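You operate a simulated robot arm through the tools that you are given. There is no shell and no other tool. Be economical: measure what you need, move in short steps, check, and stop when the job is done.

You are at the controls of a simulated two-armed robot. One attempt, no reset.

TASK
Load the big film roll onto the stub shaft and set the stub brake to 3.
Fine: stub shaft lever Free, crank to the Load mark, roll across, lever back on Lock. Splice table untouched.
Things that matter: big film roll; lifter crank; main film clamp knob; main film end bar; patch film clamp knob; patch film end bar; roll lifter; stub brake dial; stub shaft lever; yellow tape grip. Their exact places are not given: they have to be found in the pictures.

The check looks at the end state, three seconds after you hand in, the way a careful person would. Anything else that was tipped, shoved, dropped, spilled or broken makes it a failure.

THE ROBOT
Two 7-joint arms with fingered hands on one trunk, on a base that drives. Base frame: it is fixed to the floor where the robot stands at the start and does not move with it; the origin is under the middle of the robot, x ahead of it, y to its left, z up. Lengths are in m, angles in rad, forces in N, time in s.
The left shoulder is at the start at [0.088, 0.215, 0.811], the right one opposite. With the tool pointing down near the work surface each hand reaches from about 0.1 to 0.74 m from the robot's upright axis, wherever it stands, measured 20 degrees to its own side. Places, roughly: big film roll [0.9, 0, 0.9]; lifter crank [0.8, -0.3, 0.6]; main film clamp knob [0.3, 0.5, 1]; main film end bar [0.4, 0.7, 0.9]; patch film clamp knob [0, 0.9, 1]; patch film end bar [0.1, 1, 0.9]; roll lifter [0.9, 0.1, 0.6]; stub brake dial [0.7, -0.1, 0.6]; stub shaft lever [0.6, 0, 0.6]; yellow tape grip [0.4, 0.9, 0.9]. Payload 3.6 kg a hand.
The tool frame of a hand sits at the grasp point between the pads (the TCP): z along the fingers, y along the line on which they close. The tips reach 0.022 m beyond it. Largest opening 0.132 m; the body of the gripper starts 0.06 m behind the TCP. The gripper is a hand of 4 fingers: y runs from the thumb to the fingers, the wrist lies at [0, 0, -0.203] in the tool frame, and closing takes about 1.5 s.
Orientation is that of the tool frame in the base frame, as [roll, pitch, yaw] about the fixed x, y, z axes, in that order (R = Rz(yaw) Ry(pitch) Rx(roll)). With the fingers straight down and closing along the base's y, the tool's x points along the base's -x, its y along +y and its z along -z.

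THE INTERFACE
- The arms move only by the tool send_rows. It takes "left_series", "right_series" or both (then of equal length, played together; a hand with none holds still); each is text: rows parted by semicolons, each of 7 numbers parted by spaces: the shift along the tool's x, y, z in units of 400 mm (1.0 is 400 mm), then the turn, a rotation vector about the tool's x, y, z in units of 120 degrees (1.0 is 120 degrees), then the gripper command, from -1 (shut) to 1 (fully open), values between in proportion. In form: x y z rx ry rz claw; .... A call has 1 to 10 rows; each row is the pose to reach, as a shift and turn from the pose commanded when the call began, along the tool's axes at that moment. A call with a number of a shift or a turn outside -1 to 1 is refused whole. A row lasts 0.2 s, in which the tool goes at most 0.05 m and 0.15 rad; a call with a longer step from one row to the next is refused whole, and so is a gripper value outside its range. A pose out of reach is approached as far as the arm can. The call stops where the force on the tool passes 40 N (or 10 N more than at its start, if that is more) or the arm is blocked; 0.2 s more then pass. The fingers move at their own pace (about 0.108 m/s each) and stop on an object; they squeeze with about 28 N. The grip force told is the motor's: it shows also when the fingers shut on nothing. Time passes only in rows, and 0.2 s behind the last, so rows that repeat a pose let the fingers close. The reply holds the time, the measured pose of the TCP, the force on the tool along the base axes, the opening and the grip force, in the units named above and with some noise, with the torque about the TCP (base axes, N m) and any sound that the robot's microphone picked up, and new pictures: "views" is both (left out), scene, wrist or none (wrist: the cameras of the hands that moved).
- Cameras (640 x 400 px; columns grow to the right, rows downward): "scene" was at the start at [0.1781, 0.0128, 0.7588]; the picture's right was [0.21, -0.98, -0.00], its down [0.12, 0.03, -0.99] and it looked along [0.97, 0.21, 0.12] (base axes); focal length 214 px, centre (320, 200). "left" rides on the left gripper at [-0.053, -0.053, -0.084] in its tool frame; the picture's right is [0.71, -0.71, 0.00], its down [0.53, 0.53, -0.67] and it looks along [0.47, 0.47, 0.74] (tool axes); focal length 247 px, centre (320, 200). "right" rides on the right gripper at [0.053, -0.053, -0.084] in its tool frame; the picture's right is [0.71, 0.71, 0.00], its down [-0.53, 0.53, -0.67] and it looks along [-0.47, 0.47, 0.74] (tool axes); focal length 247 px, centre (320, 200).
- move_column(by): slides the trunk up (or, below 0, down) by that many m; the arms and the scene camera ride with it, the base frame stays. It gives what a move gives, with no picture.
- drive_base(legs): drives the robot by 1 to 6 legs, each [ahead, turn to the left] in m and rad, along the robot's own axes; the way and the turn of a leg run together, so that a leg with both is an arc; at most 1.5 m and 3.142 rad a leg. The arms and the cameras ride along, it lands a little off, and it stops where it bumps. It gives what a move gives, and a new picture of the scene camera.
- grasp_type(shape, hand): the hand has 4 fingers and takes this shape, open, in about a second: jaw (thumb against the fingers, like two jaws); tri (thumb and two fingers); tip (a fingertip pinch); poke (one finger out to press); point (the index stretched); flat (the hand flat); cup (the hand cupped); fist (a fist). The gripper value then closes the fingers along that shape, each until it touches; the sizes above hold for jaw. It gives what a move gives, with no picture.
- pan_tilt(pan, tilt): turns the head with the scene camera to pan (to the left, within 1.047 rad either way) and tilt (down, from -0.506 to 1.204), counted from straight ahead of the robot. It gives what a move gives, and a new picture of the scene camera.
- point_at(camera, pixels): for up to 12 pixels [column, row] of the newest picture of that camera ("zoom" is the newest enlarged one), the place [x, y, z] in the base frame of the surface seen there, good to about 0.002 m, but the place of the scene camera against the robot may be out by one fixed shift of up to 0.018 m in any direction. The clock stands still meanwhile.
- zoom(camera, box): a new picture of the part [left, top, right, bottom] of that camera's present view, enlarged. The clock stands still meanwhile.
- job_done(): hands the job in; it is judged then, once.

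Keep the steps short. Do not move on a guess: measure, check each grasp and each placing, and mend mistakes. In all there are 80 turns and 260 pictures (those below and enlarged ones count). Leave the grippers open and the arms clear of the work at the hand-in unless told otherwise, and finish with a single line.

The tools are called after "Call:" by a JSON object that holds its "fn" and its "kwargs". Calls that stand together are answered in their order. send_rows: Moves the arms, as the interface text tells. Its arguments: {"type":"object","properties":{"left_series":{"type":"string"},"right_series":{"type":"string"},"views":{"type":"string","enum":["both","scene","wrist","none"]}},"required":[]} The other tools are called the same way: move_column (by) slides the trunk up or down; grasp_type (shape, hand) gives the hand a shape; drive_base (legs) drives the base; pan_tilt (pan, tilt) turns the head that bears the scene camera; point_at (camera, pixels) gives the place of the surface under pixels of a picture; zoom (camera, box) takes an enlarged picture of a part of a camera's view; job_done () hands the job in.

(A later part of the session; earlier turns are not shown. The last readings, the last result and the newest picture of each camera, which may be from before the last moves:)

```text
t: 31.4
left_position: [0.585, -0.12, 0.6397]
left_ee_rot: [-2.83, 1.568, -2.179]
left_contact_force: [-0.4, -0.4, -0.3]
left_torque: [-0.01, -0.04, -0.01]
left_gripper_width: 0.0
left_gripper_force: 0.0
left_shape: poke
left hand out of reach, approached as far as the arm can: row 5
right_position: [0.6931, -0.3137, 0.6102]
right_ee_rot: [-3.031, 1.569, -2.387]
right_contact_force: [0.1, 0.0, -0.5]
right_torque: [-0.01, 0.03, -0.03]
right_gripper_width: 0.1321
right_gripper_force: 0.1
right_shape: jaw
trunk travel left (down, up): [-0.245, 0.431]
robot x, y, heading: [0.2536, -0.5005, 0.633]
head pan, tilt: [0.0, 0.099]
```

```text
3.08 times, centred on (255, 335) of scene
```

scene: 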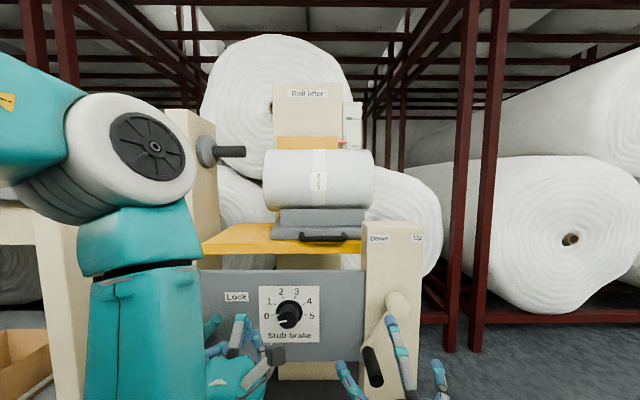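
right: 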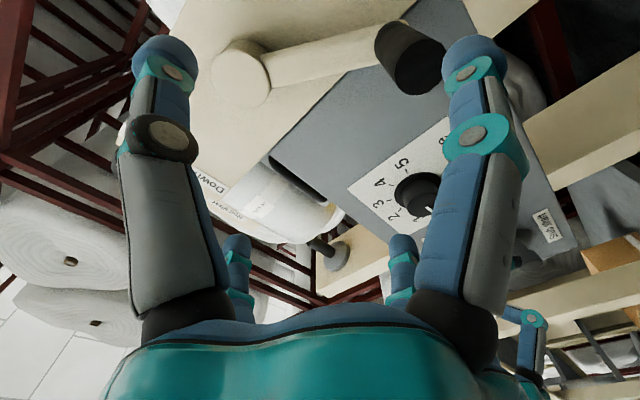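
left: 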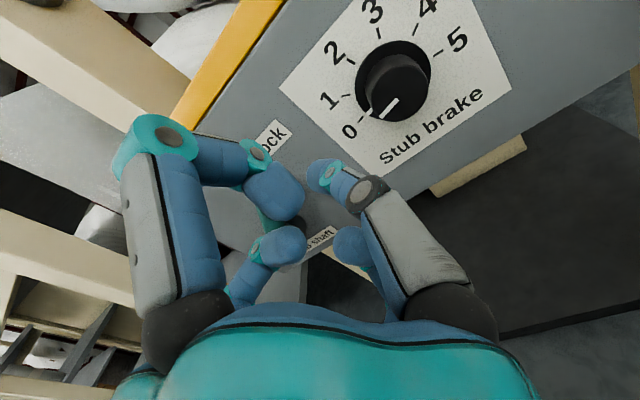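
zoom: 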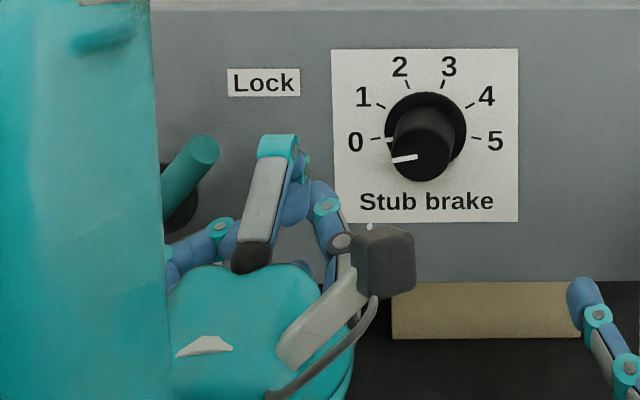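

Scene calibration is off by only about 6 mm. The crank grip axis is at u 0.660, z 0.548. I'll move the right hand down and forward around the grip, and the left finger forward beside the lever.

Call:
{"fn": "send_rows", "kwargs": {"left_series": "0.025 0 0.05 0 0 0 1;0.05 0 0.1 0 0 0 1;0.05 0 0.15 0 0 0 1;0.05 0 0.175 0 0 0 1", "right_series": "0.075 0.006 0 0 0 0 1;0.152 0.012 0 0 0 0 1;0.152 0.012 0.1 0 0 0 1;0.152 0.012 0.195 0 0 0 1", "views": "both"}}

```text
t: 32.4
left_position: [0.6458, -0.1006, 0.6364]
left_ee_rot: [-2.873, 1.563, -2.219]
left_contact_force: [-0.7, 0.9, 0.5]
left_torque: [-0.01, 0.0, 0.0]
left_gripper_width: 0.0
left_gripper_force: 0.1
left_shape: poke
left hand out of reach, approached as far as the arm can: row 1, 2, 3, 4
right_position: [0.7529, -0.2625, 0.5512]
right_ee_rot: [2.94, 1.57, -2.702]
right_contact_force: [0.5, 0.5, -0.6]
right_torque: [-0.04, 0.05, -0.01]
right_gripper_width: 0.1319
right_gripper_force: 0.1
right_shape: jaw
trunk travel left (down, up): [-0.245, 0.431]
robot x, y, heading: [0.257, -0.5005, 0.629]
head pan, tilt: [0.0, 0.099]
```

scene: 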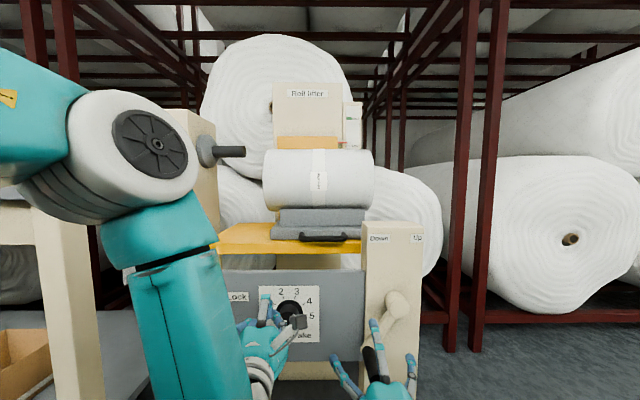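
right: 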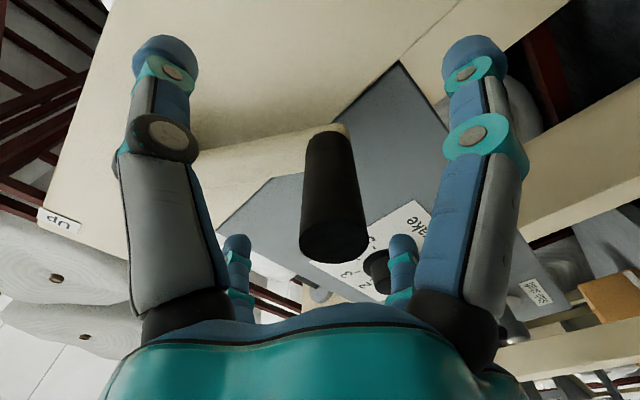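
left: 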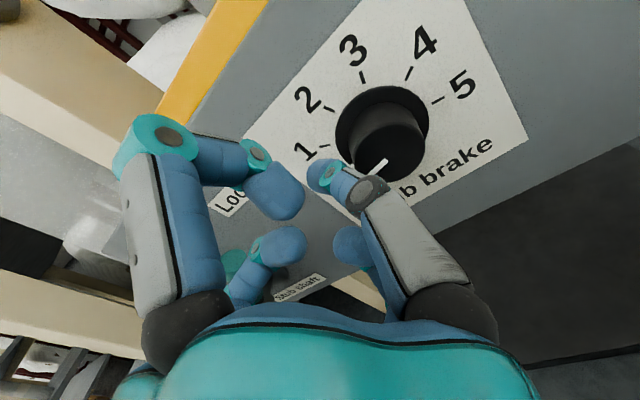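

The crank grip lies centred between the right fingers, near (335,195). I'll close the right hand on it while drawing the left hand back 5 cm from the dial.

Call:
{"fn": "send_rows", "kwargs": {"left_series": "0 0 -0.06 0 0 0 1;0 0 -0.12 0 0 0 1;0 0 -0.15 0 0 0 1;0 0 -0.15 0 0 0 1;0 0 -0.15 0 0 0 1;0 0 -0.15 0 0 0 1;0 0 -0.15 0 0 0 1;0 0 -0.15 0 0 0 1", "right_series": "0 0 0 0 0 0 0.2;0 0 0 0 0 0 -0.3;0 0 0 0 0 0 -1;0 0 0 0 0 0 -1;0 0 0 0 0 0 -1;0 0 0 0 0 0 -1;0 0 0 0 0 0 -1;0 0 0 0 0 0 -1", "views": "both"}}

```text
t: 34.2
left_position: [0.5994, -0.136, 0.6374]
left_ee_rot: [-0.818, 1.568, -0.175]
left_contact_force: [0.5, 0.3, -0.6]
left_torque: [-0.01, 0.0, 0.04]
left_gripper_width: 0.0
left_gripper_force: 0.1
left_shape: poke
right_position: [0.7538, -0.2629, 0.5525]
right_ee_rot: [-0.15, 1.569, 0.489]
right_contact_force: [8.7, 1.2, 6.8]
right_torque: [0.02, -0.08, -0.08]
right_gripper_width: 0.018
right_gripper_force: 28.3
right_shape: jaw
trunk travel left (down, up): [-0.245, 0.431]
robot x, y, heading: [0.2547, -0.4982, 0.63]
head pan, tilt: [0.0, 0.099]
```

scene: 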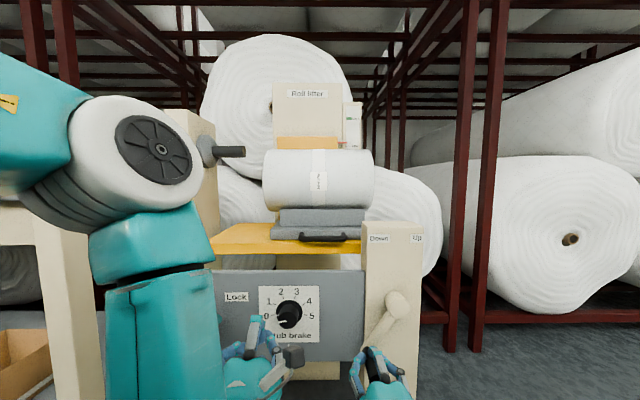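
right: 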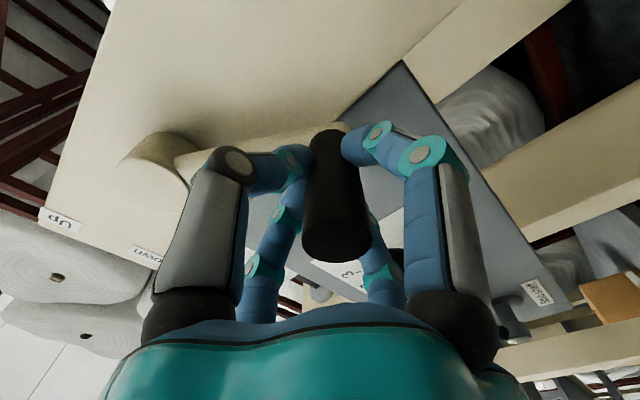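
left: 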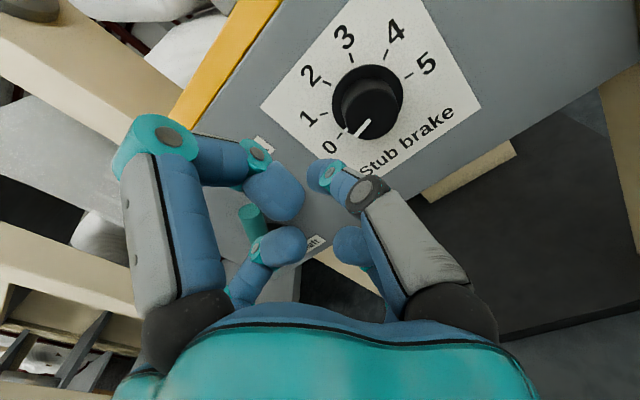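

The grip is firm (18 mm width). Before cranking I need the hub centre accurately.

Call:
{"fn": "zoom", "kwargs": {"camera": "scene", "box": [340, 270, 436, 330]}}

Call:
{"fn": "zoom", "kwargs": {"camera": "right", "box": [90, 100, 282, 220]}}

```text
6.67 times, centred on (388, 300) of scene
```

zoom: 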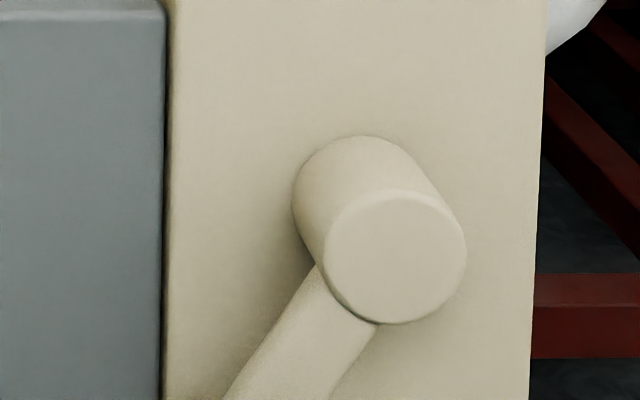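

```text
3.33 times, centred on (186, 160) of right
```

zoom: 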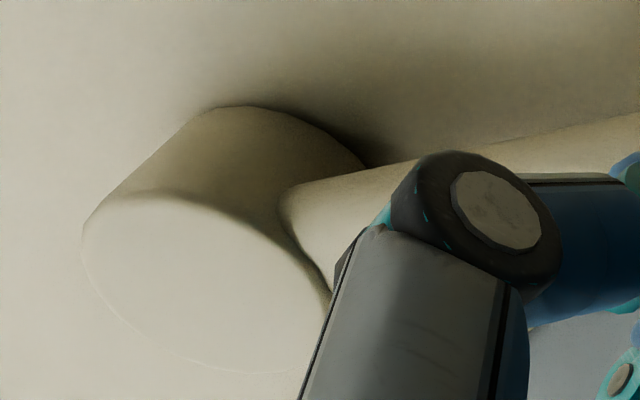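

Call:
{"fn": "point_at", "kwargs": {"camera": "scene", "pixels": [[399, 308.5], [390, 305], [408, 312]]}}

Call:
{"fn": "point_at", "kwargs": {"camera": "right", "pixels": [[152, 184], [120, 170], [152, 205]]}}

```text
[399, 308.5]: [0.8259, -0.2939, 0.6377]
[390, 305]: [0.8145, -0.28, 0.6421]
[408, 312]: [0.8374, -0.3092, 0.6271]
```

```text
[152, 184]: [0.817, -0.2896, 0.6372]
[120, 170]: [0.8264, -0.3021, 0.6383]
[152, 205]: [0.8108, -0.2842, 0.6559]
```

The hub centre is at u 0.721, z 0.637, giving a radius of 0.105. I'll crank clockwise (toward Up) by 105° in small steps, moving the left hand up and left out of the way.

Call:
{"fn": "send_rows", "kwargs": {"left_series": "-0.05 0.05 0 0 0 0 1;-0.1 0.1 0 0 0 0 1;-0.15 0.15 0 0 0 0 1;-0.15 0.15 0 0 0 0 1;-0.15 0.15 0 0 0 0 1;-0.15 0.15 0 0 0 0 1;-0.15 0.15 0 0 0 0 1", "right_series": "-0.0466 0.0502 0 0 0 0 -1;-0.1046 0.0865 0 0 0 0 -1;-0.1701 0.1067 0 0 0 0 -1;-0.2385 0.1092 0 0 0 0 -1;-0.3052 0.0939 0 0 0 0 -1;-0.3657 0.0619 0 0 0 0 -1;-0.4159 0.0152 0 0 0 0 -1", "views": "both"}}

```text
t: 35.1
left_position: [0.5673, -0.0966, 0.6991]
left_ee_rot: [-2.429, 1.57, -1.781]
left_contact_force: [-0.4, 0.1, -0.6]
left_torque: [-0.01, -0.03, 0.02]
left_gripper_width: 0.0
left_gripper_force: 0.1
left_shape: poke
left hand out of reach, approached as far as the arm can: row 3, 4
right_position: [0.7172, -0.221, 0.6278]
right_ee_rot: [2.653, 1.551, -2.956]
right_contact_force: [2.0, 19.1, -11.7]
right_torque: [0.42, 0.23, 0.3]
right_gripper_width: 0.0157
right_gripper_force: 27.5
right_shape: jaw
trunk travel left (down, up): [-0.245, 0.431]
robot x, y, heading: [0.2545, -0.4996, 0.636]
head pan, tilt: [0.0, 0.099]
stopped in row 4 (right hand): the force on the tool passed its limit at 44 N (the readings are from after the stop); the commanded pose is now the measured one
```

scene: 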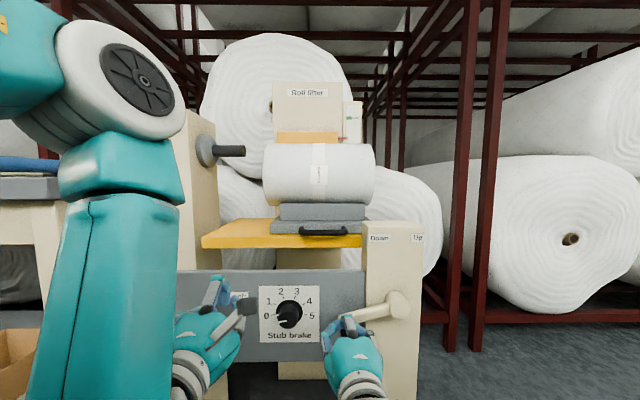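
right: 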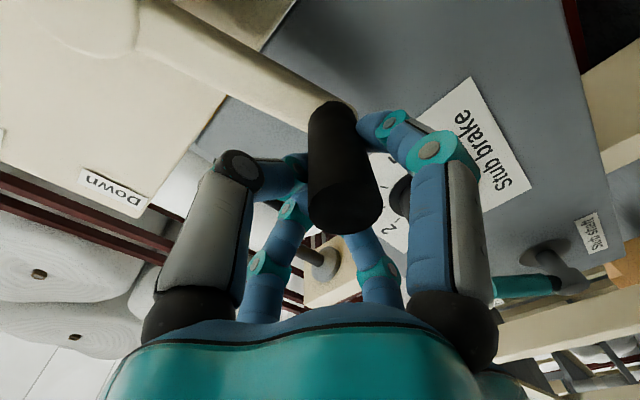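
left: 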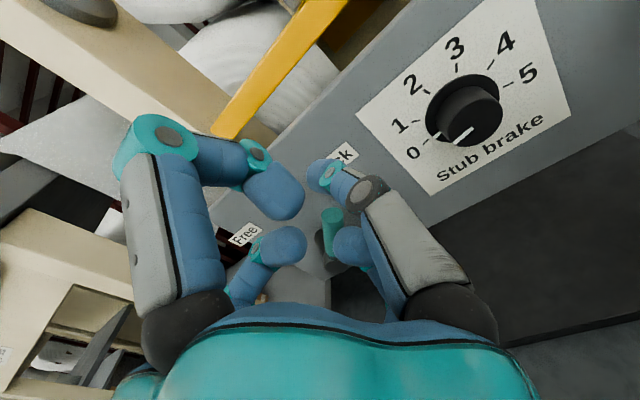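

Cranking works: the roll has already risen. The stop came from radius error, so I'll re-measure the handle and hub and check the marks.

Call:
{"fn": "point_at", "kwargs": {"camera": "right", "pixels": [[345, 205], [335, 130], [90, 15], [110, 30], [300, 90], [400, 195]]}}

Call:
{"fn": "zoom", "kwargs": {"camera": "scene", "box": [256, 80, 384, 160]}}

Call:
{"fn": "zoom", "kwargs": {"camera": "scene", "box": [256, 260, 432, 370]}}

```text
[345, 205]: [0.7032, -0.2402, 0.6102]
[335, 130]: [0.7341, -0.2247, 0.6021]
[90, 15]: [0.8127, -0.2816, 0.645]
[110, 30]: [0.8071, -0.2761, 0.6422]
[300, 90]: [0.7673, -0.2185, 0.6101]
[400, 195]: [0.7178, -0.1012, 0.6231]
```

```text
5.00 times, centred on (320, 120) of scene
```

zoom: 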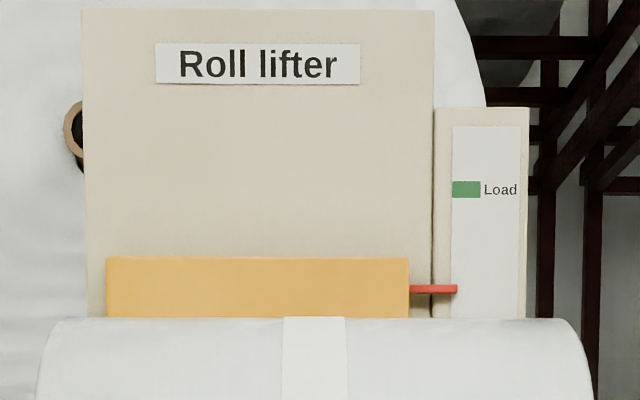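

```text
3.64 times, centred on (344, 315) of scene
```

zoom: 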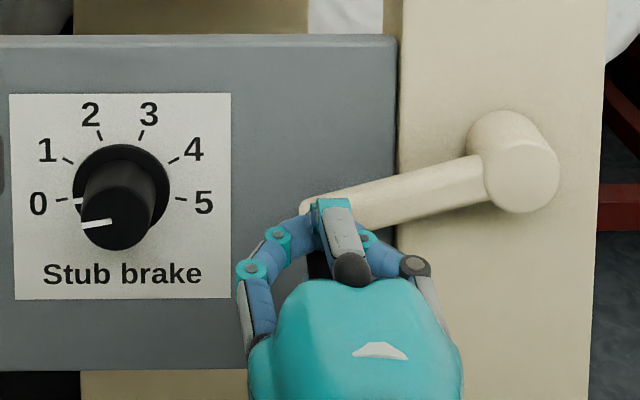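

The handle slipped 2 cm in the pads because the hand didn't turn with the crank. I'll measure the red pointer against the Load mark, then open, back off, and regrip with the hand turned.

Call:
{"fn": "point_at", "kwargs": {"camera": "scene", "pixels": [[343, 137.6], [349.3, 117.8], [320, 145], [318, 175], [230, 150], [228, 146], [300, 245]]}}

Call:
{"fn": "send_rows", "kwargs": {"right_series": "0 0 0 0 0 0 0;0 0 0 0 0 0 0.6;0 0 0 0 0 0 1;0 0 0 0 0 0 1;0 0 -0.1 0 0 0 1;0 0 -0.2 0 0 0 1;0 0 -0.2 0 0 -0.07 1;0 0 -0.2 0 0 -0.14 1;0 0 -0.2 0 0 -0.21 1;0 0 -0.2 0 0 -0.28 1", "views": "scene"}}

```text
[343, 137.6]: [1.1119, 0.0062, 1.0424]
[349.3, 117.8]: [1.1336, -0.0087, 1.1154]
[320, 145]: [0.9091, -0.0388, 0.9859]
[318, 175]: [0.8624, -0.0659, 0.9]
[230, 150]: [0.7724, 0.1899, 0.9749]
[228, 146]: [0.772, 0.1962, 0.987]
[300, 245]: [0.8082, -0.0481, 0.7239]
```

```text
t: 37.4
left_position: [0.5671, -0.0977, 0.7004]
left_ee_rot: [-1.228, 1.568, -0.581]
left_contact_force: [-0.3, -0.7, -0.8]
left_torque: [-0.01, -0.01, 0.0]
left_gripper_width: 0.0002
left_gripper_force: 0.1
left_shape: poke
right_position: [0.656, -0.2718, 0.6303]
right_ee_rot: [-1.593, 0.986, -0.919]
right_contact_force: [0.9, -0.3, -1.0]
right_torque: [0.04, -0.01, -0.02]
right_gripper_width: 0.1318
right_gripper_force: 0.1
right_shape: jaw
trunk travel left (down, up): [-0.245, 0.431]
robot x, y, heading: [0.2571, -0.5019, 0.626]
head pan, tilt: [0.0, 0.099]
```

scene: 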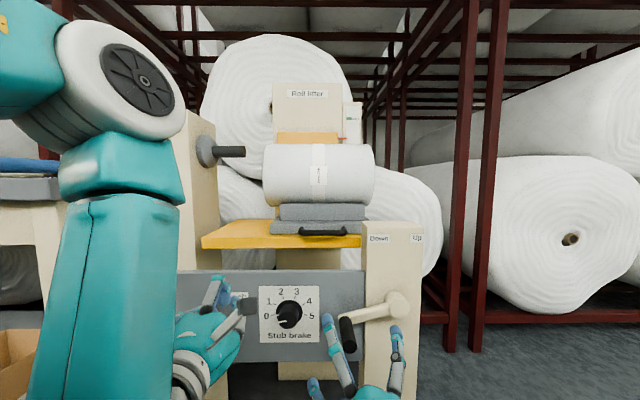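

The pointer is 7.3 cm below Load and the crank holds its place, so about 160° more is needed. I'll finish turning the hand to φ = -90° and look with the wrist camera.

Call:
{"fn": "send_rows", "kwargs": {"right_series": "0 0 0 0 0 -0.07 1;0 0 0 0 0 -0.14 1;0 0 0 0 0 -0.21 1;0 0 0 0 0 -0.28 1;0 0 0 0 0 -0.35 1;0 0 0 0 0 -0.41 1;0 0 0 0 0 -0.47 1", "views": "both"}}

```text
t: 39.0
left_position: [0.5674, -0.0971, 0.6993]
left_ee_rot: [-1.219, 1.569, -0.572]
left_contact_force: [0.3, 0.2, 0.2]
left_torque: [0.01, 0.04, 0.02]
left_gripper_width: 0.0
left_gripper_force: 0.0
left_shape: poke
right_position: [0.6556, -0.2731, 0.6298]
right_ee_rot: [-1.584, 0.003, -0.905]
right_contact_force: [0.2, 0.1, -0.7]
right_torque: [-0.02, 0.03, -0.03]
right_gripper_width: 0.1319
right_gripper_force: 0.0
right_shape: jaw
trunk travel left (down, up): [-0.245, 0.431]
robot x, y, heading: [0.2553, -0.498, 0.629]
head pan, tilt: [0.0, 0.099]
```

scene: 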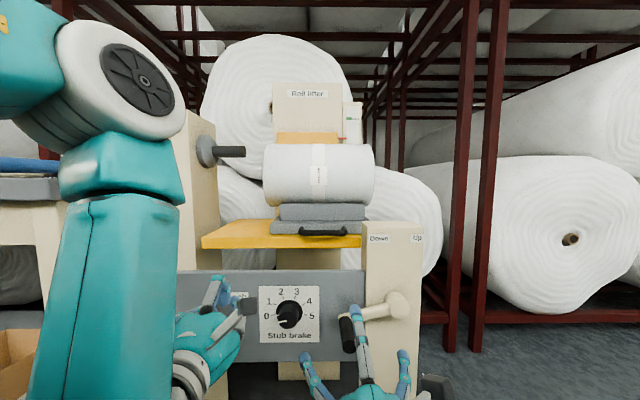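
right: 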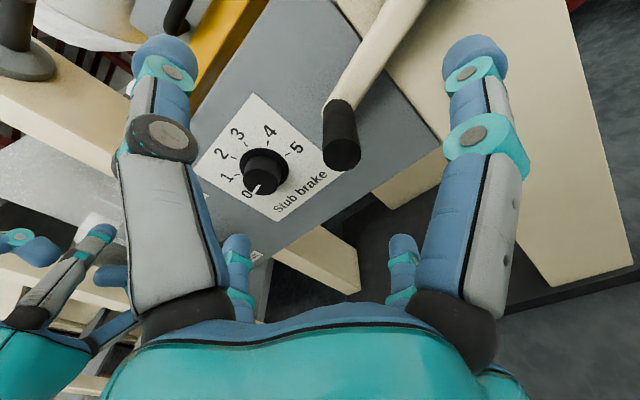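

Now the handle appears at (340,130). I'll measure its axis.

Call:
{"fn": "point_at", "kwargs": {"camera": "right", "pixels": [[342, 158], [342, 150], [326, 135], [340, 115], [358, 130], [339, 104]]}}

Call:
{"fn": "zoom", "kwargs": {"camera": "right", "box": [280, 80, 408, 180]}}

```text
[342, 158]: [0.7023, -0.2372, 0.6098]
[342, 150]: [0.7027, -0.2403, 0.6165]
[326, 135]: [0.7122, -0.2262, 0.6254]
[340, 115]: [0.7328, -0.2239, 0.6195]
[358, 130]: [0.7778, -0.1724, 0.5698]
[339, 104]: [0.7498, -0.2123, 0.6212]
```

```text
4.00 times, centred on (344, 130) of right
```

zoom: 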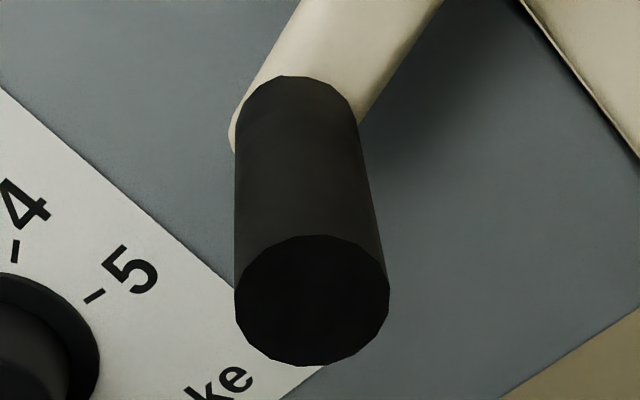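

The handle axis is at u 0.611, z 0.612. I'll move in (1.8 cm down, 8.4 cm forward) and close.

Call:
{"fn": "send_rows", "kwargs": {"right_series": "0 0.045 0.05 0 0 0 1;0 0.045 0.13 0 0 0 1;0 0.045 0.21 0 0 0 1;0 0.045 0.21 0 0 0 0;0 0.045 0.21 0 0 0 -1;0 0.045 0.21 0 0 0 -1;0 0.045 0.21 0 0 0 -1;0 0.045 0.21 0 0 0 -1;0 0.045 0.21 0 0 0 -1;0 0.045 0.21 0 0 0 -1", "views": "wrist"}}

```text
t: 41.1
left_position: [0.5677, -0.0969, 0.6983]
left_ee_rot: [-1.927, 1.57, -1.28]
left_contact_force: [0.9, 0.1, 0.4]
left_torque: [-0.01, -0.01, 0.02]
left_gripper_width: 0.0
left_gripper_force: 0.0
left_shape: poke
right_position: [0.7234, -0.2198, 0.6115]
right_ee_rot: [-1.584, 0.008, -0.902]
right_contact_force: [4.0, 6.8, -1.9]
right_torque: [-0.02, -0.02, 0.02]
right_gripper_width: 0.0197
right_gripper_force: 28.0
right_shape: jaw
trunk travel left (down, up): [-0.245, 0.431]
robot x, y, heading: [0.2558, -0.5009, 0.629]
head pan, tilt: [0.0, 0.099]
```

right: 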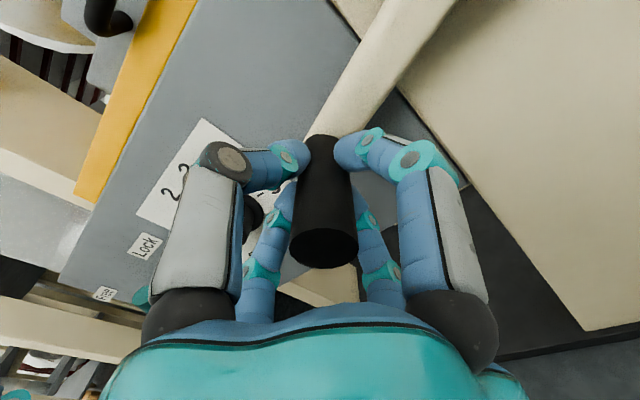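

It's held at 19.7 mm. I'll crank 84° clockwise with the hand turning along.

Call:
{"fn": "send_rows", "kwargs": {"right_series": "0 -0.041 0 0 0 0.07 -1;-0.001 -0.08 0 0 0 0.14 -1;0.0045 -0.1195 0 0 0 0.21 -1;0.0155 -0.1575 0 0 0 0.28 -1;0.032 -0.1935 0 0 0 0.35 -1;0.0535 -0.2265 0 0 0 0.42 -1;0.0795 -0.256 0 0 0 0.49 -1;0.11 -0.282 0 0 0 0.56 -1;0.143 -0.303 0 0 0 0.63 -1;0.1795 -0.3185 0 0 0 0.7 -1", "views": "both"}}

```text
t: 43.4
left_position: [0.566, -0.0976, 0.7001]
left_ee_rot: [-0.969, 1.567, -0.324]
left_contact_force: [0.3, 0.2, 0.3]
left_torque: [0.0, 0.0, 0.0]
left_gripper_width: 0.0002
left_gripper_force: 0.2
left_shape: poke
right_position: [0.7623, -0.275, 0.7444]
right_ee_rot: [-1.546, 1.473, -0.866]
right_contact_force: [-12.0, 16.7, 18.4]
right_torque: [0.15, -0.32, 0.28]
right_gripper_width: 0.0191
right_gripper_force: 27.8
right_shape: jaw
trunk travel left (down, up): [-0.245, 0.431]
robot x, y, heading: [0.2573, -0.4975, 0.632]
head pan, tilt: [0.0, 0.099]
```

scene: 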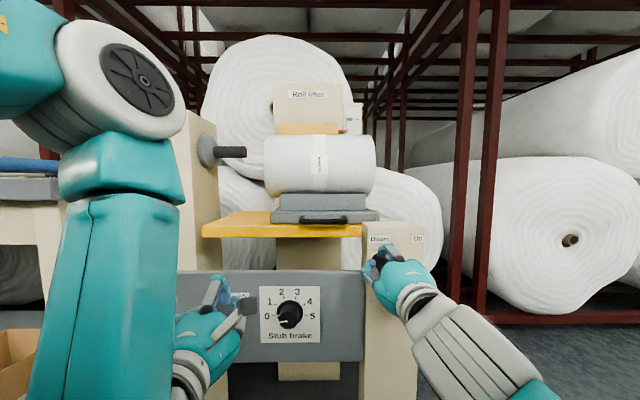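
right: 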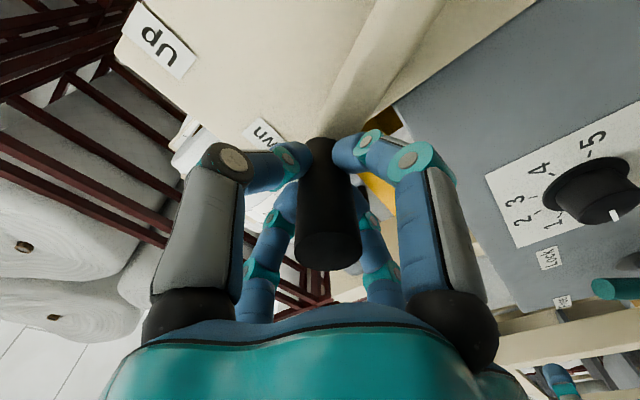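

Good turn; the handle is near the top. I'll check the pointer.

Call:
{"fn": "zoom", "kwargs": {"camera": "scene", "box": [256, 80, 384, 160]}}

Call:
{"fn": "point_at", "kwargs": {"camera": "scene", "pixels": [[343, 131.5], [349.3, 117.8], [343, 130.5], [318, 165]]}}

```text
5.00 times, centred on (320, 120) of scene
```

zoom: 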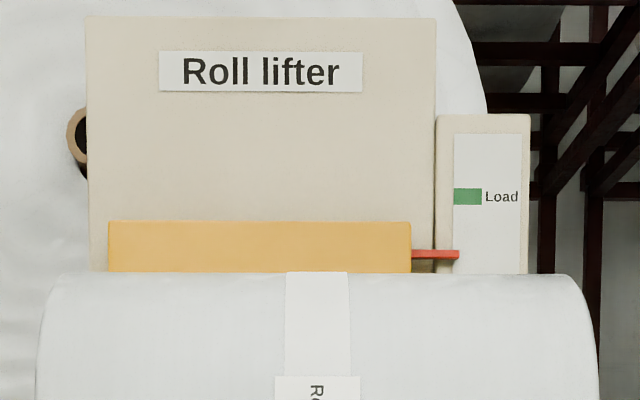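

```text
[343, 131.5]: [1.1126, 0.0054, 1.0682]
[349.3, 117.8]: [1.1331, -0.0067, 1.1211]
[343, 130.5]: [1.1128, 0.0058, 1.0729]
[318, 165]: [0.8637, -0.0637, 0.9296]
```

The pointer needs about 119° more of crank. I'll crank another 84° with the corrected circle (centre 0.718, 0.642; R 0.111).

Call:
{"fn": "send_rows", "kwargs": {"right_series": "-0.024 -0.031 0 0 0 0.07 -1;-0.0268 -0.0718 0 0 0 0.14 -1;-0.0235 -0.112 0 0 0 0.21 -1;-0.0143 -0.1518 0 0 0 0.28 -1;0.0005 -0.1895 0 0 0 0.35 -1;0.0208 -0.2248 0 0 0 0.42 -1;0.046 -0.2568 0 0 0 0.49 -1;0.0755 -0.2848 0 0 0 0.56 -1;0.1088 -0.308 0 0 0 0.63 -1;0.1453 -0.3263 0 0 0 0.7 -1", "views": "both"}}

Call:
{"fn": "zoom", "kwargs": {"camera": "scene", "box": [256, 80, 384, 160]}}

```text
t: 45.5
left_position: [0.5655, -0.0979, 0.7022]
left_ee_rot: [-0.272, 1.564, 0.375]
left_contact_force: [0.0, 0.0, 0.6]
left_torque: [0.02, -0.01, -0.01]
left_gripper_width: 0.0
left_gripper_force: 0.0
left_shape: poke
right_position: [0.8503, -0.3879, 0.6963]
right_ee_rot: [1.576, 0.199, 2.236]
right_contact_force: [-22.4, -21.6, 13.0]
right_torque: [0.07, -0.34, -0.03]
right_gripper_width: 0.0198
right_gripper_force: 28.3
right_shape: jaw
trunk travel left (down, up): [-0.245, 0.431]
robot x, y, heading: [0.2565, -0.4981, 0.627]
head pan, tilt: [0.0, 0.099]
```

scene: 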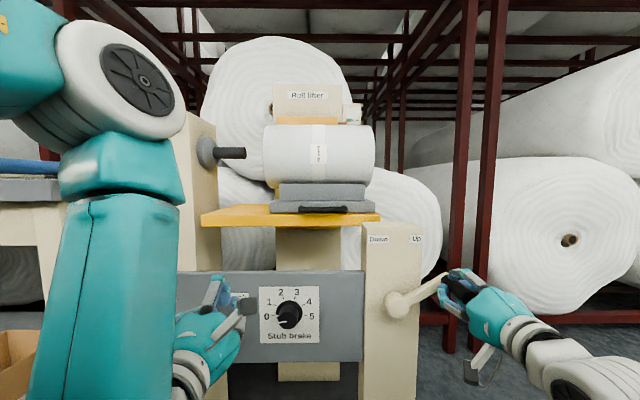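
right: 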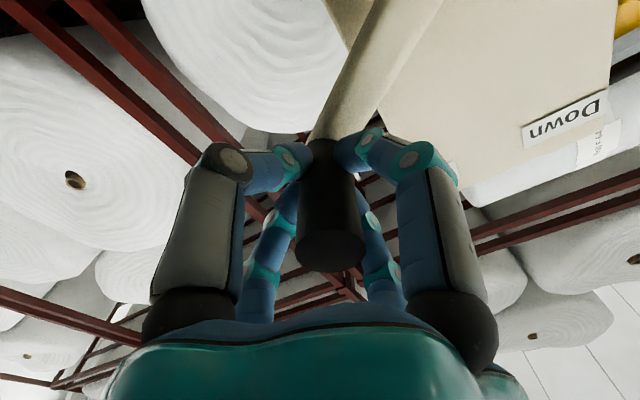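

```text
5.00 times, centred on (320, 120) of scene
```

zoom: 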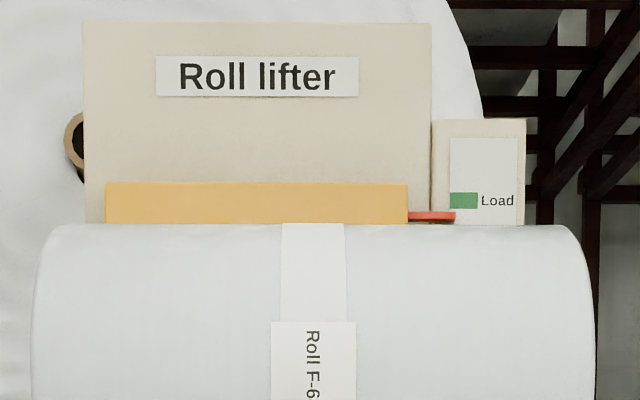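

The pointer is 15 zoom rows short of Load, about 29° more. I'll crank that, easing the hand back 4 mm to relieve pressing on the arm.

Call:
{"fn": "send_rows", "kwargs": {"right_series": "-0.0117 -0.034 -0.005 0 0 0.06 -1;-0.015 -0.069 -0.01 0 0 0.12 -1;-0.0138 -0.1045 -0.01 0 0 0.18 -1;-0.0085 -0.139 -0.01 0 0 0.24 -1;-0.0085 -0.139 -0.01 0 0 0.24 -1", "views": "both"}}

Call:
{"fn": "zoom", "kwargs": {"camera": "scene", "box": [320, 90, 400, 140]}}

```text
t: 46.8
left_position: [0.5664, -0.098, 0.6994]
left_ee_rot: [-1.64, 1.57, -0.991]
left_contact_force: [-0.1, -0.1, -0.6]
left_torque: [-0.01, -0.03, 0.0]
left_gripper_width: 0.0
left_gripper_force: 0.0
left_shape: poke
right_position: [0.8582, -0.4008, 0.6389]
right_ee_rot: [1.582, -0.299, 2.231]
right_contact_force: [20.9, -4.7, 9.4]
right_torque: [0.15, -0.16, -0.33]
right_gripper_width: 0.0198
right_gripper_force: 28.0
right_shape: jaw
trunk travel left (down, up): [-0.245, 0.431]
robot x, y, heading: [0.2528, -0.5008, 0.626]
head pan, tilt: [0.0, 0.099]
```

scene: 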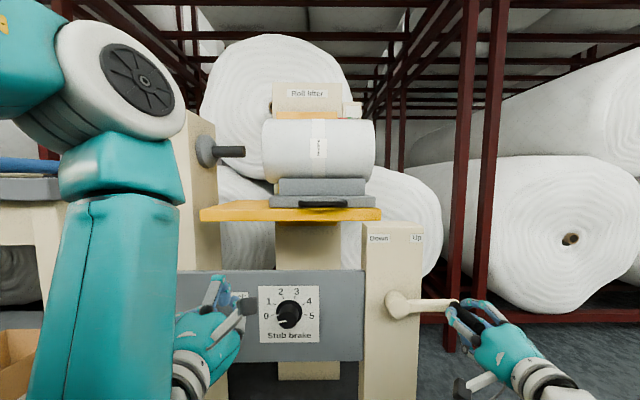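
right: 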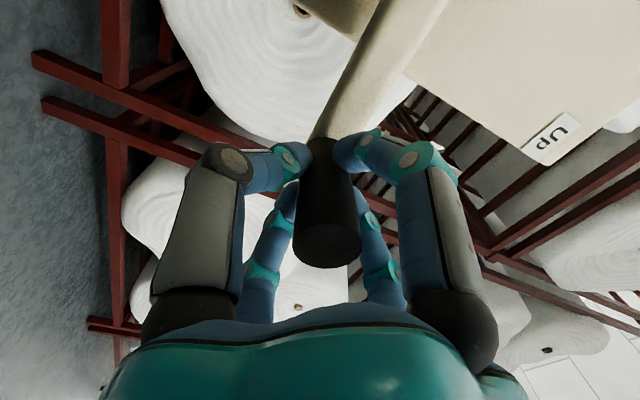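

```text
8.00 times, centred on (360, 115) of scene
```

zoom: 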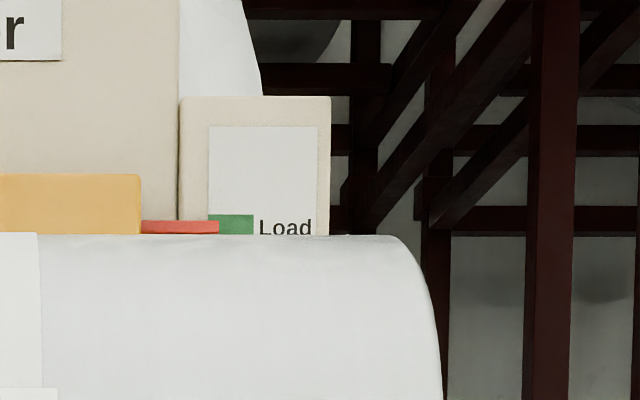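

The red pointer (rows 220–233) is centred on the green Load band (214–241). I'll open the right hand, back off, and confirm it stays.

Call:
{"fn": "send_rows", "kwargs": {"right_series": "0 0 0 0 0 0 -0.6;0 0 0 0 0 0 0;0 0 0 0 0 0 0.6;0 0 0 0 0 0 1;0 0 0 0 0 0 1;0 0 -0.1 0 0 0 1;0 0 -0.2 0 0 0 1;0 0 -0.25 0 0 0 1", "views": "scene"}}

Call:
{"fn": "zoom", "kwargs": {"camera": "scene", "box": [320, 90, 400, 140]}}

Call:
{"fn": "zoom", "kwargs": {"camera": "scene", "box": [190, 90, 398, 220]}}

```text
t: 48.5
left_position: [0.5663, -0.0973, 0.7]
left_ee_rot: [-1.114, 1.57, -0.466]
left_contact_force: [0.5, 0.1, 0.2]
left_torque: [0.02, 0.06, 0.0]
left_gripper_width: 0.0
left_gripper_force: 0.1
left_shape: poke
right_position: [0.7775, -0.4605, 0.641]
right_ee_rot: [1.583, -0.3, 2.234]
right_contact_force: [0.3, -0.3, 0.2]
right_torque: [0.0, -0.01, 0.0]
right_gripper_width: 0.132
right_gripper_force: 0.1
right_shape: jaw
trunk travel left (down, up): [-0.245, 0.431]
robot x, y, heading: [0.2546, -0.4996, 0.63]
head pan, tilt: [0.0, 0.099]
```

scene: 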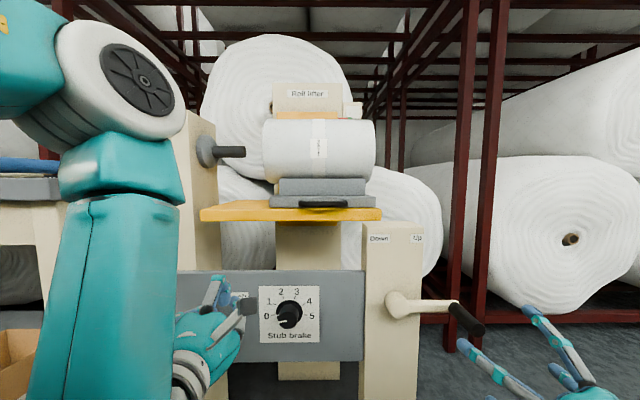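

```text
8.00 times, centred on (360, 115) of scene
```

zoom: 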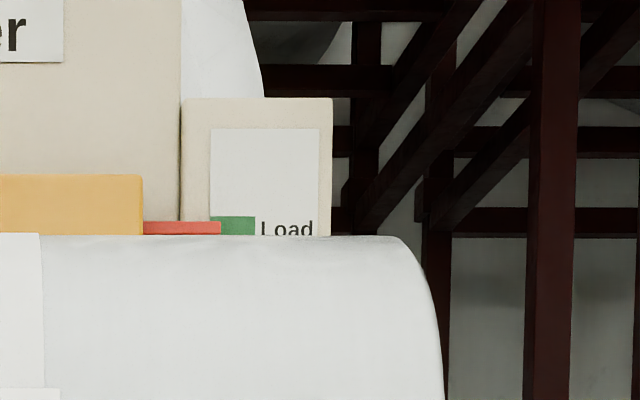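

```text
3.08 times, centred on (294, 155) of scene
```

zoom: 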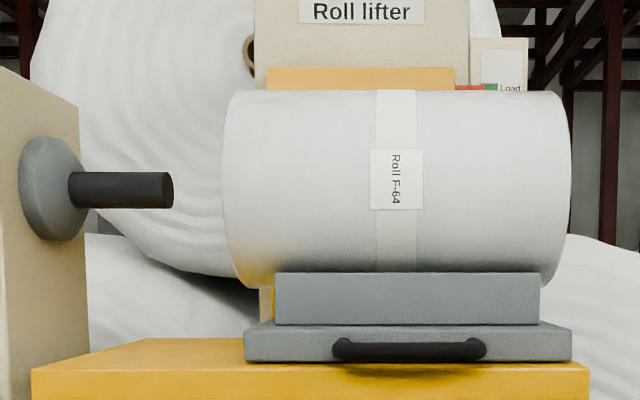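

The height holds and the shaft lines up with the roll's centre. Next is the lever: lowering the trunk 0.1 brings the left hand to about z 0.60, clear of everything.

Call:
{"fn": "move_column", "kwargs": {"by": -0.1}}

Call:
{"fn": "send_rows", "kwargs": {"left_series": "0 0 0.05 0 0 0 1;0 0 0.1 0 0 0 1;0 0 0.125 0 0 0 1", "views": "both"}}

```text
t: 49.9
left_position: [0.5622, -0.1015, 0.5658]
left_ee_rot: [3.136, 1.489, -2.501]
left_contact_force: [-0.3, -0.2, 0.7]
left_torque: [0.0, -0.01, 0.02]
left_gripper_width: 0.0
left_gripper_force: 0.0
left_shape: poke
right_position: [0.7775, -0.4592, 0.5415]
right_ee_rot: [1.58, -0.299, 2.235]
right_contact_force: [0.1, 0.2, 0.6]
right_torque: [-0.01, 0.01, -0.01]
right_gripper_width: 0.132
right_gripper_force: 0.1
right_shape: jaw
trunk travel left (down, up): [-0.145, 0.531]
robot x, y, heading: [0.2559, -0.4982, 0.631]
head pan, tilt: [0.0, 0.099]
```

```text
t: 50.7
left_position: [0.6067, -0.0799, 0.5651]
left_ee_rot: [3.129, 1.488, -2.502]
left_contact_force: [0.3, -0.1, -0.6]
left_torque: [0.01, -0.01, -0.02]
left_gripper_width: 0.0
left_gripper_force: 0.0
left_shape: poke
left hand out of reach, approached as far as the arm can: row 2, 3
right_position: [0.7776, -0.4598, 0.5418]
right_ee_rot: [1.583, -0.3, 2.233]
right_contact_force: [-1.2, -0.5, 0.2]
right_torque: [-0.01, -0.03, -0.02]
right_gripper_width: 0.1321
right_gripper_force: 0.0
right_shape: jaw
trunk travel left (down, up): [-0.145, 0.531]
robot x, y, heading: [0.2548, -0.4992, 0.627]
head pan, tilt: [0.0, 0.099]
```

scene: 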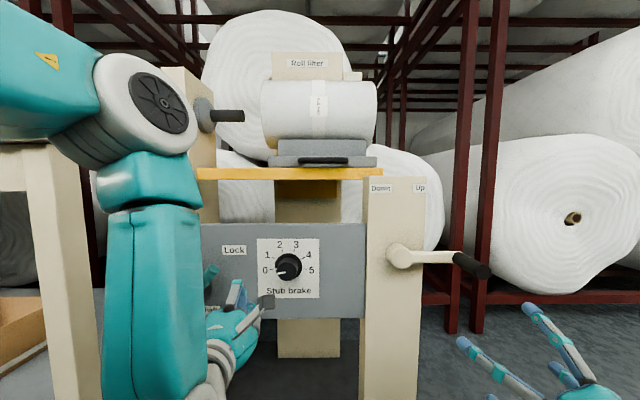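
left: 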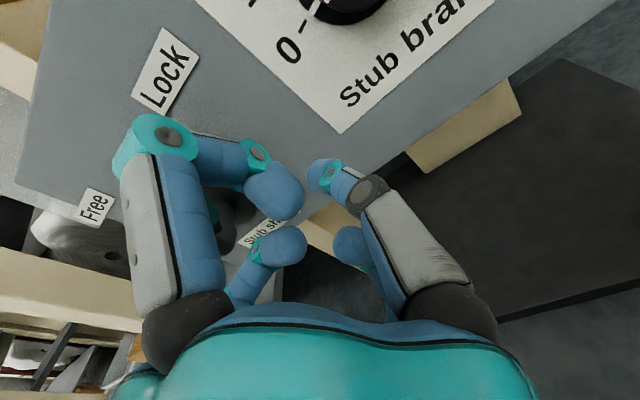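

The hand is at z 0.565, which is too low. I'll raise it 4 cm, push further forward, and check that it reaches.

Call:
{"fn": "send_rows", "kwargs": {"left_series": "-0.06 0 0 0 0 0 1;-0.11 0 0 0 0 0 1;-0.11 0 0.05 0 0 0 1;-0.11 0 0.09 0 0 0 1", "views": "both"}}

```text
t: 51.7
left_position: [0.6374, -0.0559, 0.6063]
left_ee_rot: [3.134, 1.489, -2.501]
left_contact_force: [0.1, -0.3, 0.2]
left_torque: [0.0, -0.02, -0.03]
left_gripper_width: 0.0001
left_gripper_force: 0.0
left_shape: poke
right_position: [0.7782, -0.4589, 0.5408]
right_ee_rot: [1.583, -0.302, 2.234]
right_contact_force: [-0.4, -0.4, -0.2]
right_torque: [-0.01, -0.01, 0.02]
right_gripper_width: 0.132
right_gripper_force: 0.1
right_shape: jaw
trunk travel left (down, up): [-0.145, 0.531]
robot x, y, heading: [0.2589, -0.4991, 0.633]
head pan, tilt: [0.0, 0.099]
```

scene: 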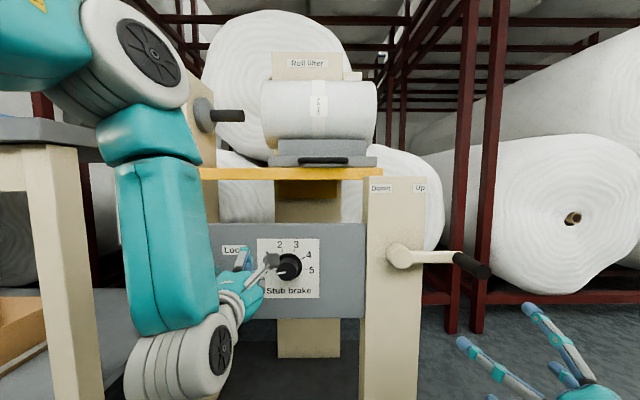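
left: 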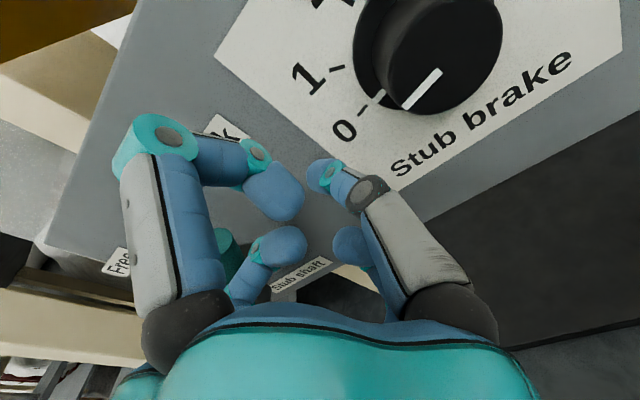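

The fingertip is now at lever depth (n -0.478, z 0.606), just right of the lever. I'll sweep left in 2 cm steps to push it to Free.

Call:
{"fn": "send_rows", "kwargs": {"left_series": "0 0.05 0 0 0 0 1;0 0.1 0 0 0 0 1;-0.005 0.15 0 0 0 0 1;-0.01 0.2 0 0 0 0 1;-0.015 0.25 0 0 0 0 1;-0.01 0.3 0 0 0 0 1;0 0.35 0 0 0 0 1", "views": "both"}}

```text
t: 53.3
left_position: [0.614, -0.0567, 0.6237]
left_ee_rot: [3.13, 1.487, -2.499]
left_contact_force: [0.8, -0.9, -0.9]
left_torque: [0.01, -0.03, -0.01]
left_gripper_width: 0.0
left_gripper_force: 0.2
left_shape: poke
left hand out of reach, approached as far as the arm can: row 1, 2, 3, 4, 5, 6, 7
right_position: [0.7773, -0.4596, 0.5412]
right_ee_rot: [1.583, -0.299, 2.234]
right_contact_force: [-0.3, 0.1, -0.7]
right_torque: [-0.02, 0.0, 0.02]
right_gripper_width: 0.1319
right_gripper_force: 0.1
right_shape: jaw
trunk travel left (down, up): [-0.145, 0.531]
robot x, y, heading: [0.2567, -0.4955, 0.628]
head pan, tilt: [0.0, 0.099]
```

scene: 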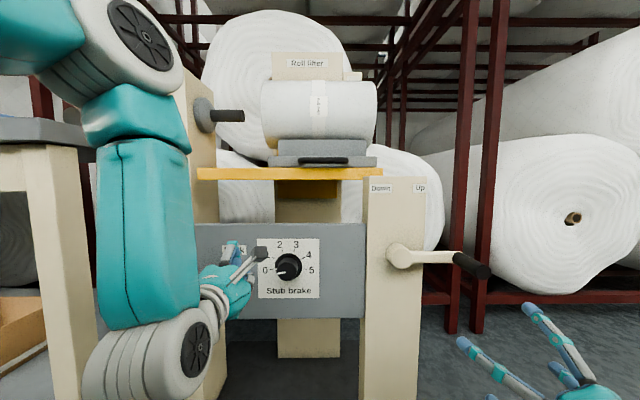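
left: 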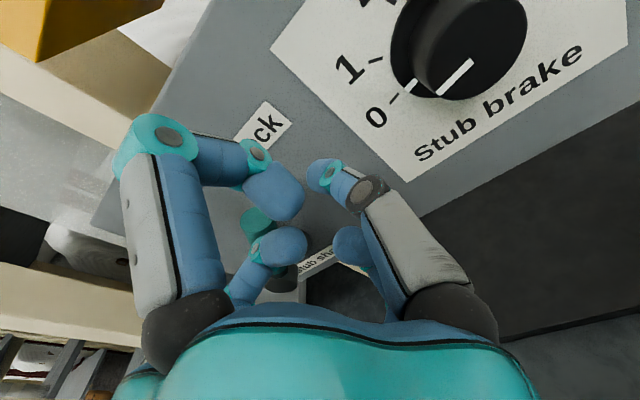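

The left arm can't reach further left while square. I'll go back to u 0.425 and yaw the hand 0.5 rad to the left, which eases the wrist.

Call:
{"fn": "send_rows", "kwargs": {"left_series": "0 -0.06 0 0 0 0 1;0 -0.16 -0.02 -0.06 0 0 1;0 -0.26 -0.03 -0.12 0 0 1;0 -0.35 -0.04 -0.18 0 0 1;0 -0.35 -0.04 -0.24 0 0 1;0 -0.35 -0.04 -0.24 0 0 1", "views": "wrist"}}

```text
t: 54.9
left_position: [0.6861, -0.1198, 0.6455]
left_ee_rot: [2.938, 1.51, -2.086]
left_contact_force: [-0.3, -0.6, 0.2]
left_torque: [0.03, 0.01, 0.02]
left_gripper_width: 0.0
left_gripper_force: 0.1
left_shape: poke
right_position: [0.7764, -0.4598, 0.5413]
right_ee_rot: [1.582, -0.301, 2.236]
right_contact_force: [0.5, 0.4, 0.0]
right_torque: [0.02, 0.0, 0.02]
right_gripper_width: 0.1319
right_gripper_force: 0.1
right_shape: jaw
trunk travel left (down, up): [-0.145, 0.531]
robot x, y, heading: [0.2565, -0.5001, 0.629]
head pan, tilt: [0.0, 0.099]
stopped in row 6 (left hand): the arm was blocked; the commanded pose is now the measured one
```

left: 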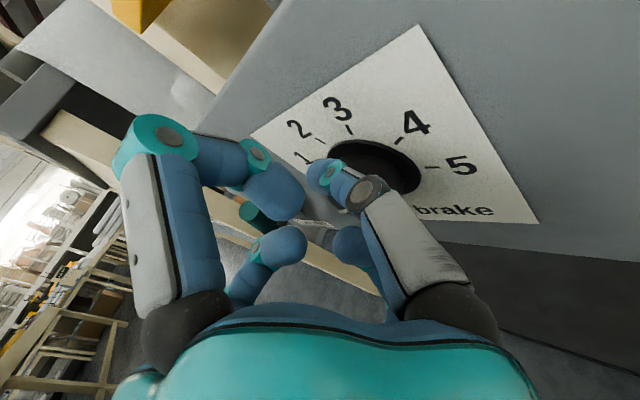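

The hand drifted right and is touching near the dial, so the out-of-reach poses had shifted the command. I'll back straight off the panel 6 cm and check the dial.

Call:
{"fn": "send_rows", "kwargs": {"left_series": "0 0.04 -0.06 0 0 0 1;0 0.087 -0.1225 0 0 0 1;0 0.087 -0.1225 0 0 0 1", "views": "both"}}

Call:
{"fn": "zoom", "kwargs": {"camera": "scene", "box": [180, 200, 372, 320]}}

```text
t: 55.9
left_position: [0.6149, -0.1134, 0.6182]
left_ee_rot: [2.726, 1.439, -2.176]
left_contact_force: [-1.1, -0.4, 0.2]
left_torque: [-0.01, 0.01, -0.02]
left_gripper_width: 0.0
left_gripper_force: 0.1
left_shape: poke
right_position: [0.7777, -0.4596, 0.5415]
right_ee_rot: [1.583, -0.301, 2.237]
right_contact_force: [0.9, 0.0, -1.0]
right_torque: [-0.02, 0.01, 0.01]
right_gripper_width: 0.1319
right_gripper_force: 0.1
right_shape: jaw
trunk travel left (down, up): [-0.145, 0.531]
robot x, y, heading: [0.2536, -0.5005, 0.631]
head pan, tilt: [0.0, 0.099]
stopped in row 3 (left hand): the arm was blocked; the commanded pose is now the measured one
```

scene: 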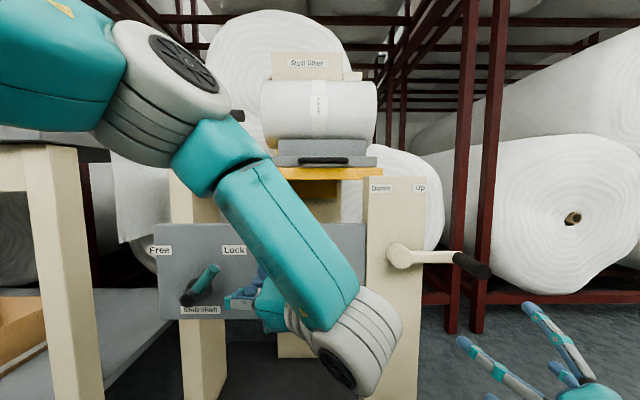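
left: 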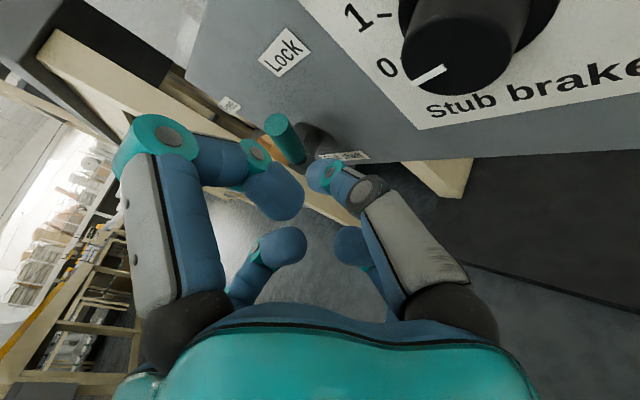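

```text
3.33 times, centred on (276, 260) of scene
```

zoom: 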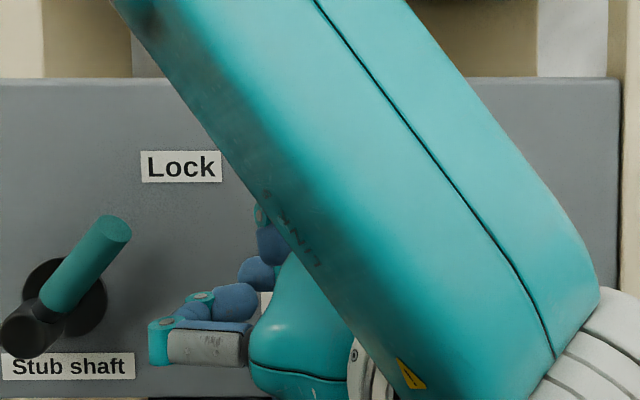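

The dial is still at 0. The hand now points left-forward, a good pose for pushing. I'll move forward 7.8 cm along the fingers to sit just right of the lever.

Call:
{"fn": "send_rows", "kwargs": {"left_series": "0.002 0.006 0.05 0 0 0 1;0.004 0.012 0.1 0 0 0 1;0.007 0.02 0.15 0 0 0 1;0.008 0.025 0.185 0 0 0 1", "views": "both"}}

```text
t: 56.9
left_position: [0.6199, -0.0416, 0.6061]
left_ee_rot: [2.732, 1.442, -2.178]
left_contact_force: [0.6, -0.1, -0.7]
left_torque: [0.01, 0.01, 0.03]
left_gripper_width: 0.0
left_gripper_force: 0.1
left_shape: poke
right_position: [0.7777, -0.4596, 0.5419]
right_ee_rot: [1.583, -0.3, 2.234]
right_contact_force: [0.6, -0.3, -0.8]
right_torque: [0.01, 0.0, -0.02]
right_gripper_width: 0.1322
right_gripper_force: 0.1
right_shape: jaw
trunk travel left (down, up): [-0.145, 0.531]
robot x, y, heading: [0.255, -0.4992, 0.63]
head pan, tilt: [0.0, 0.099]
```

scene: 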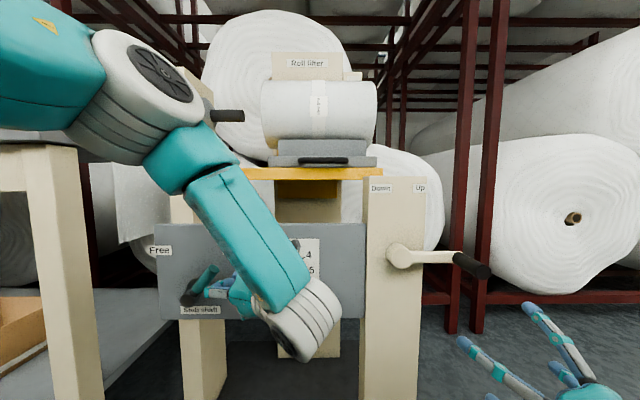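
left: 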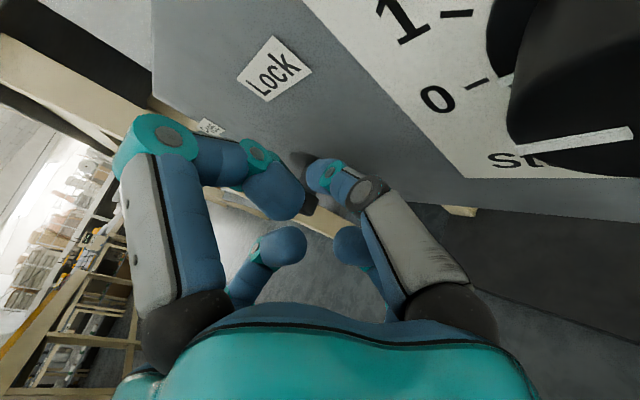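

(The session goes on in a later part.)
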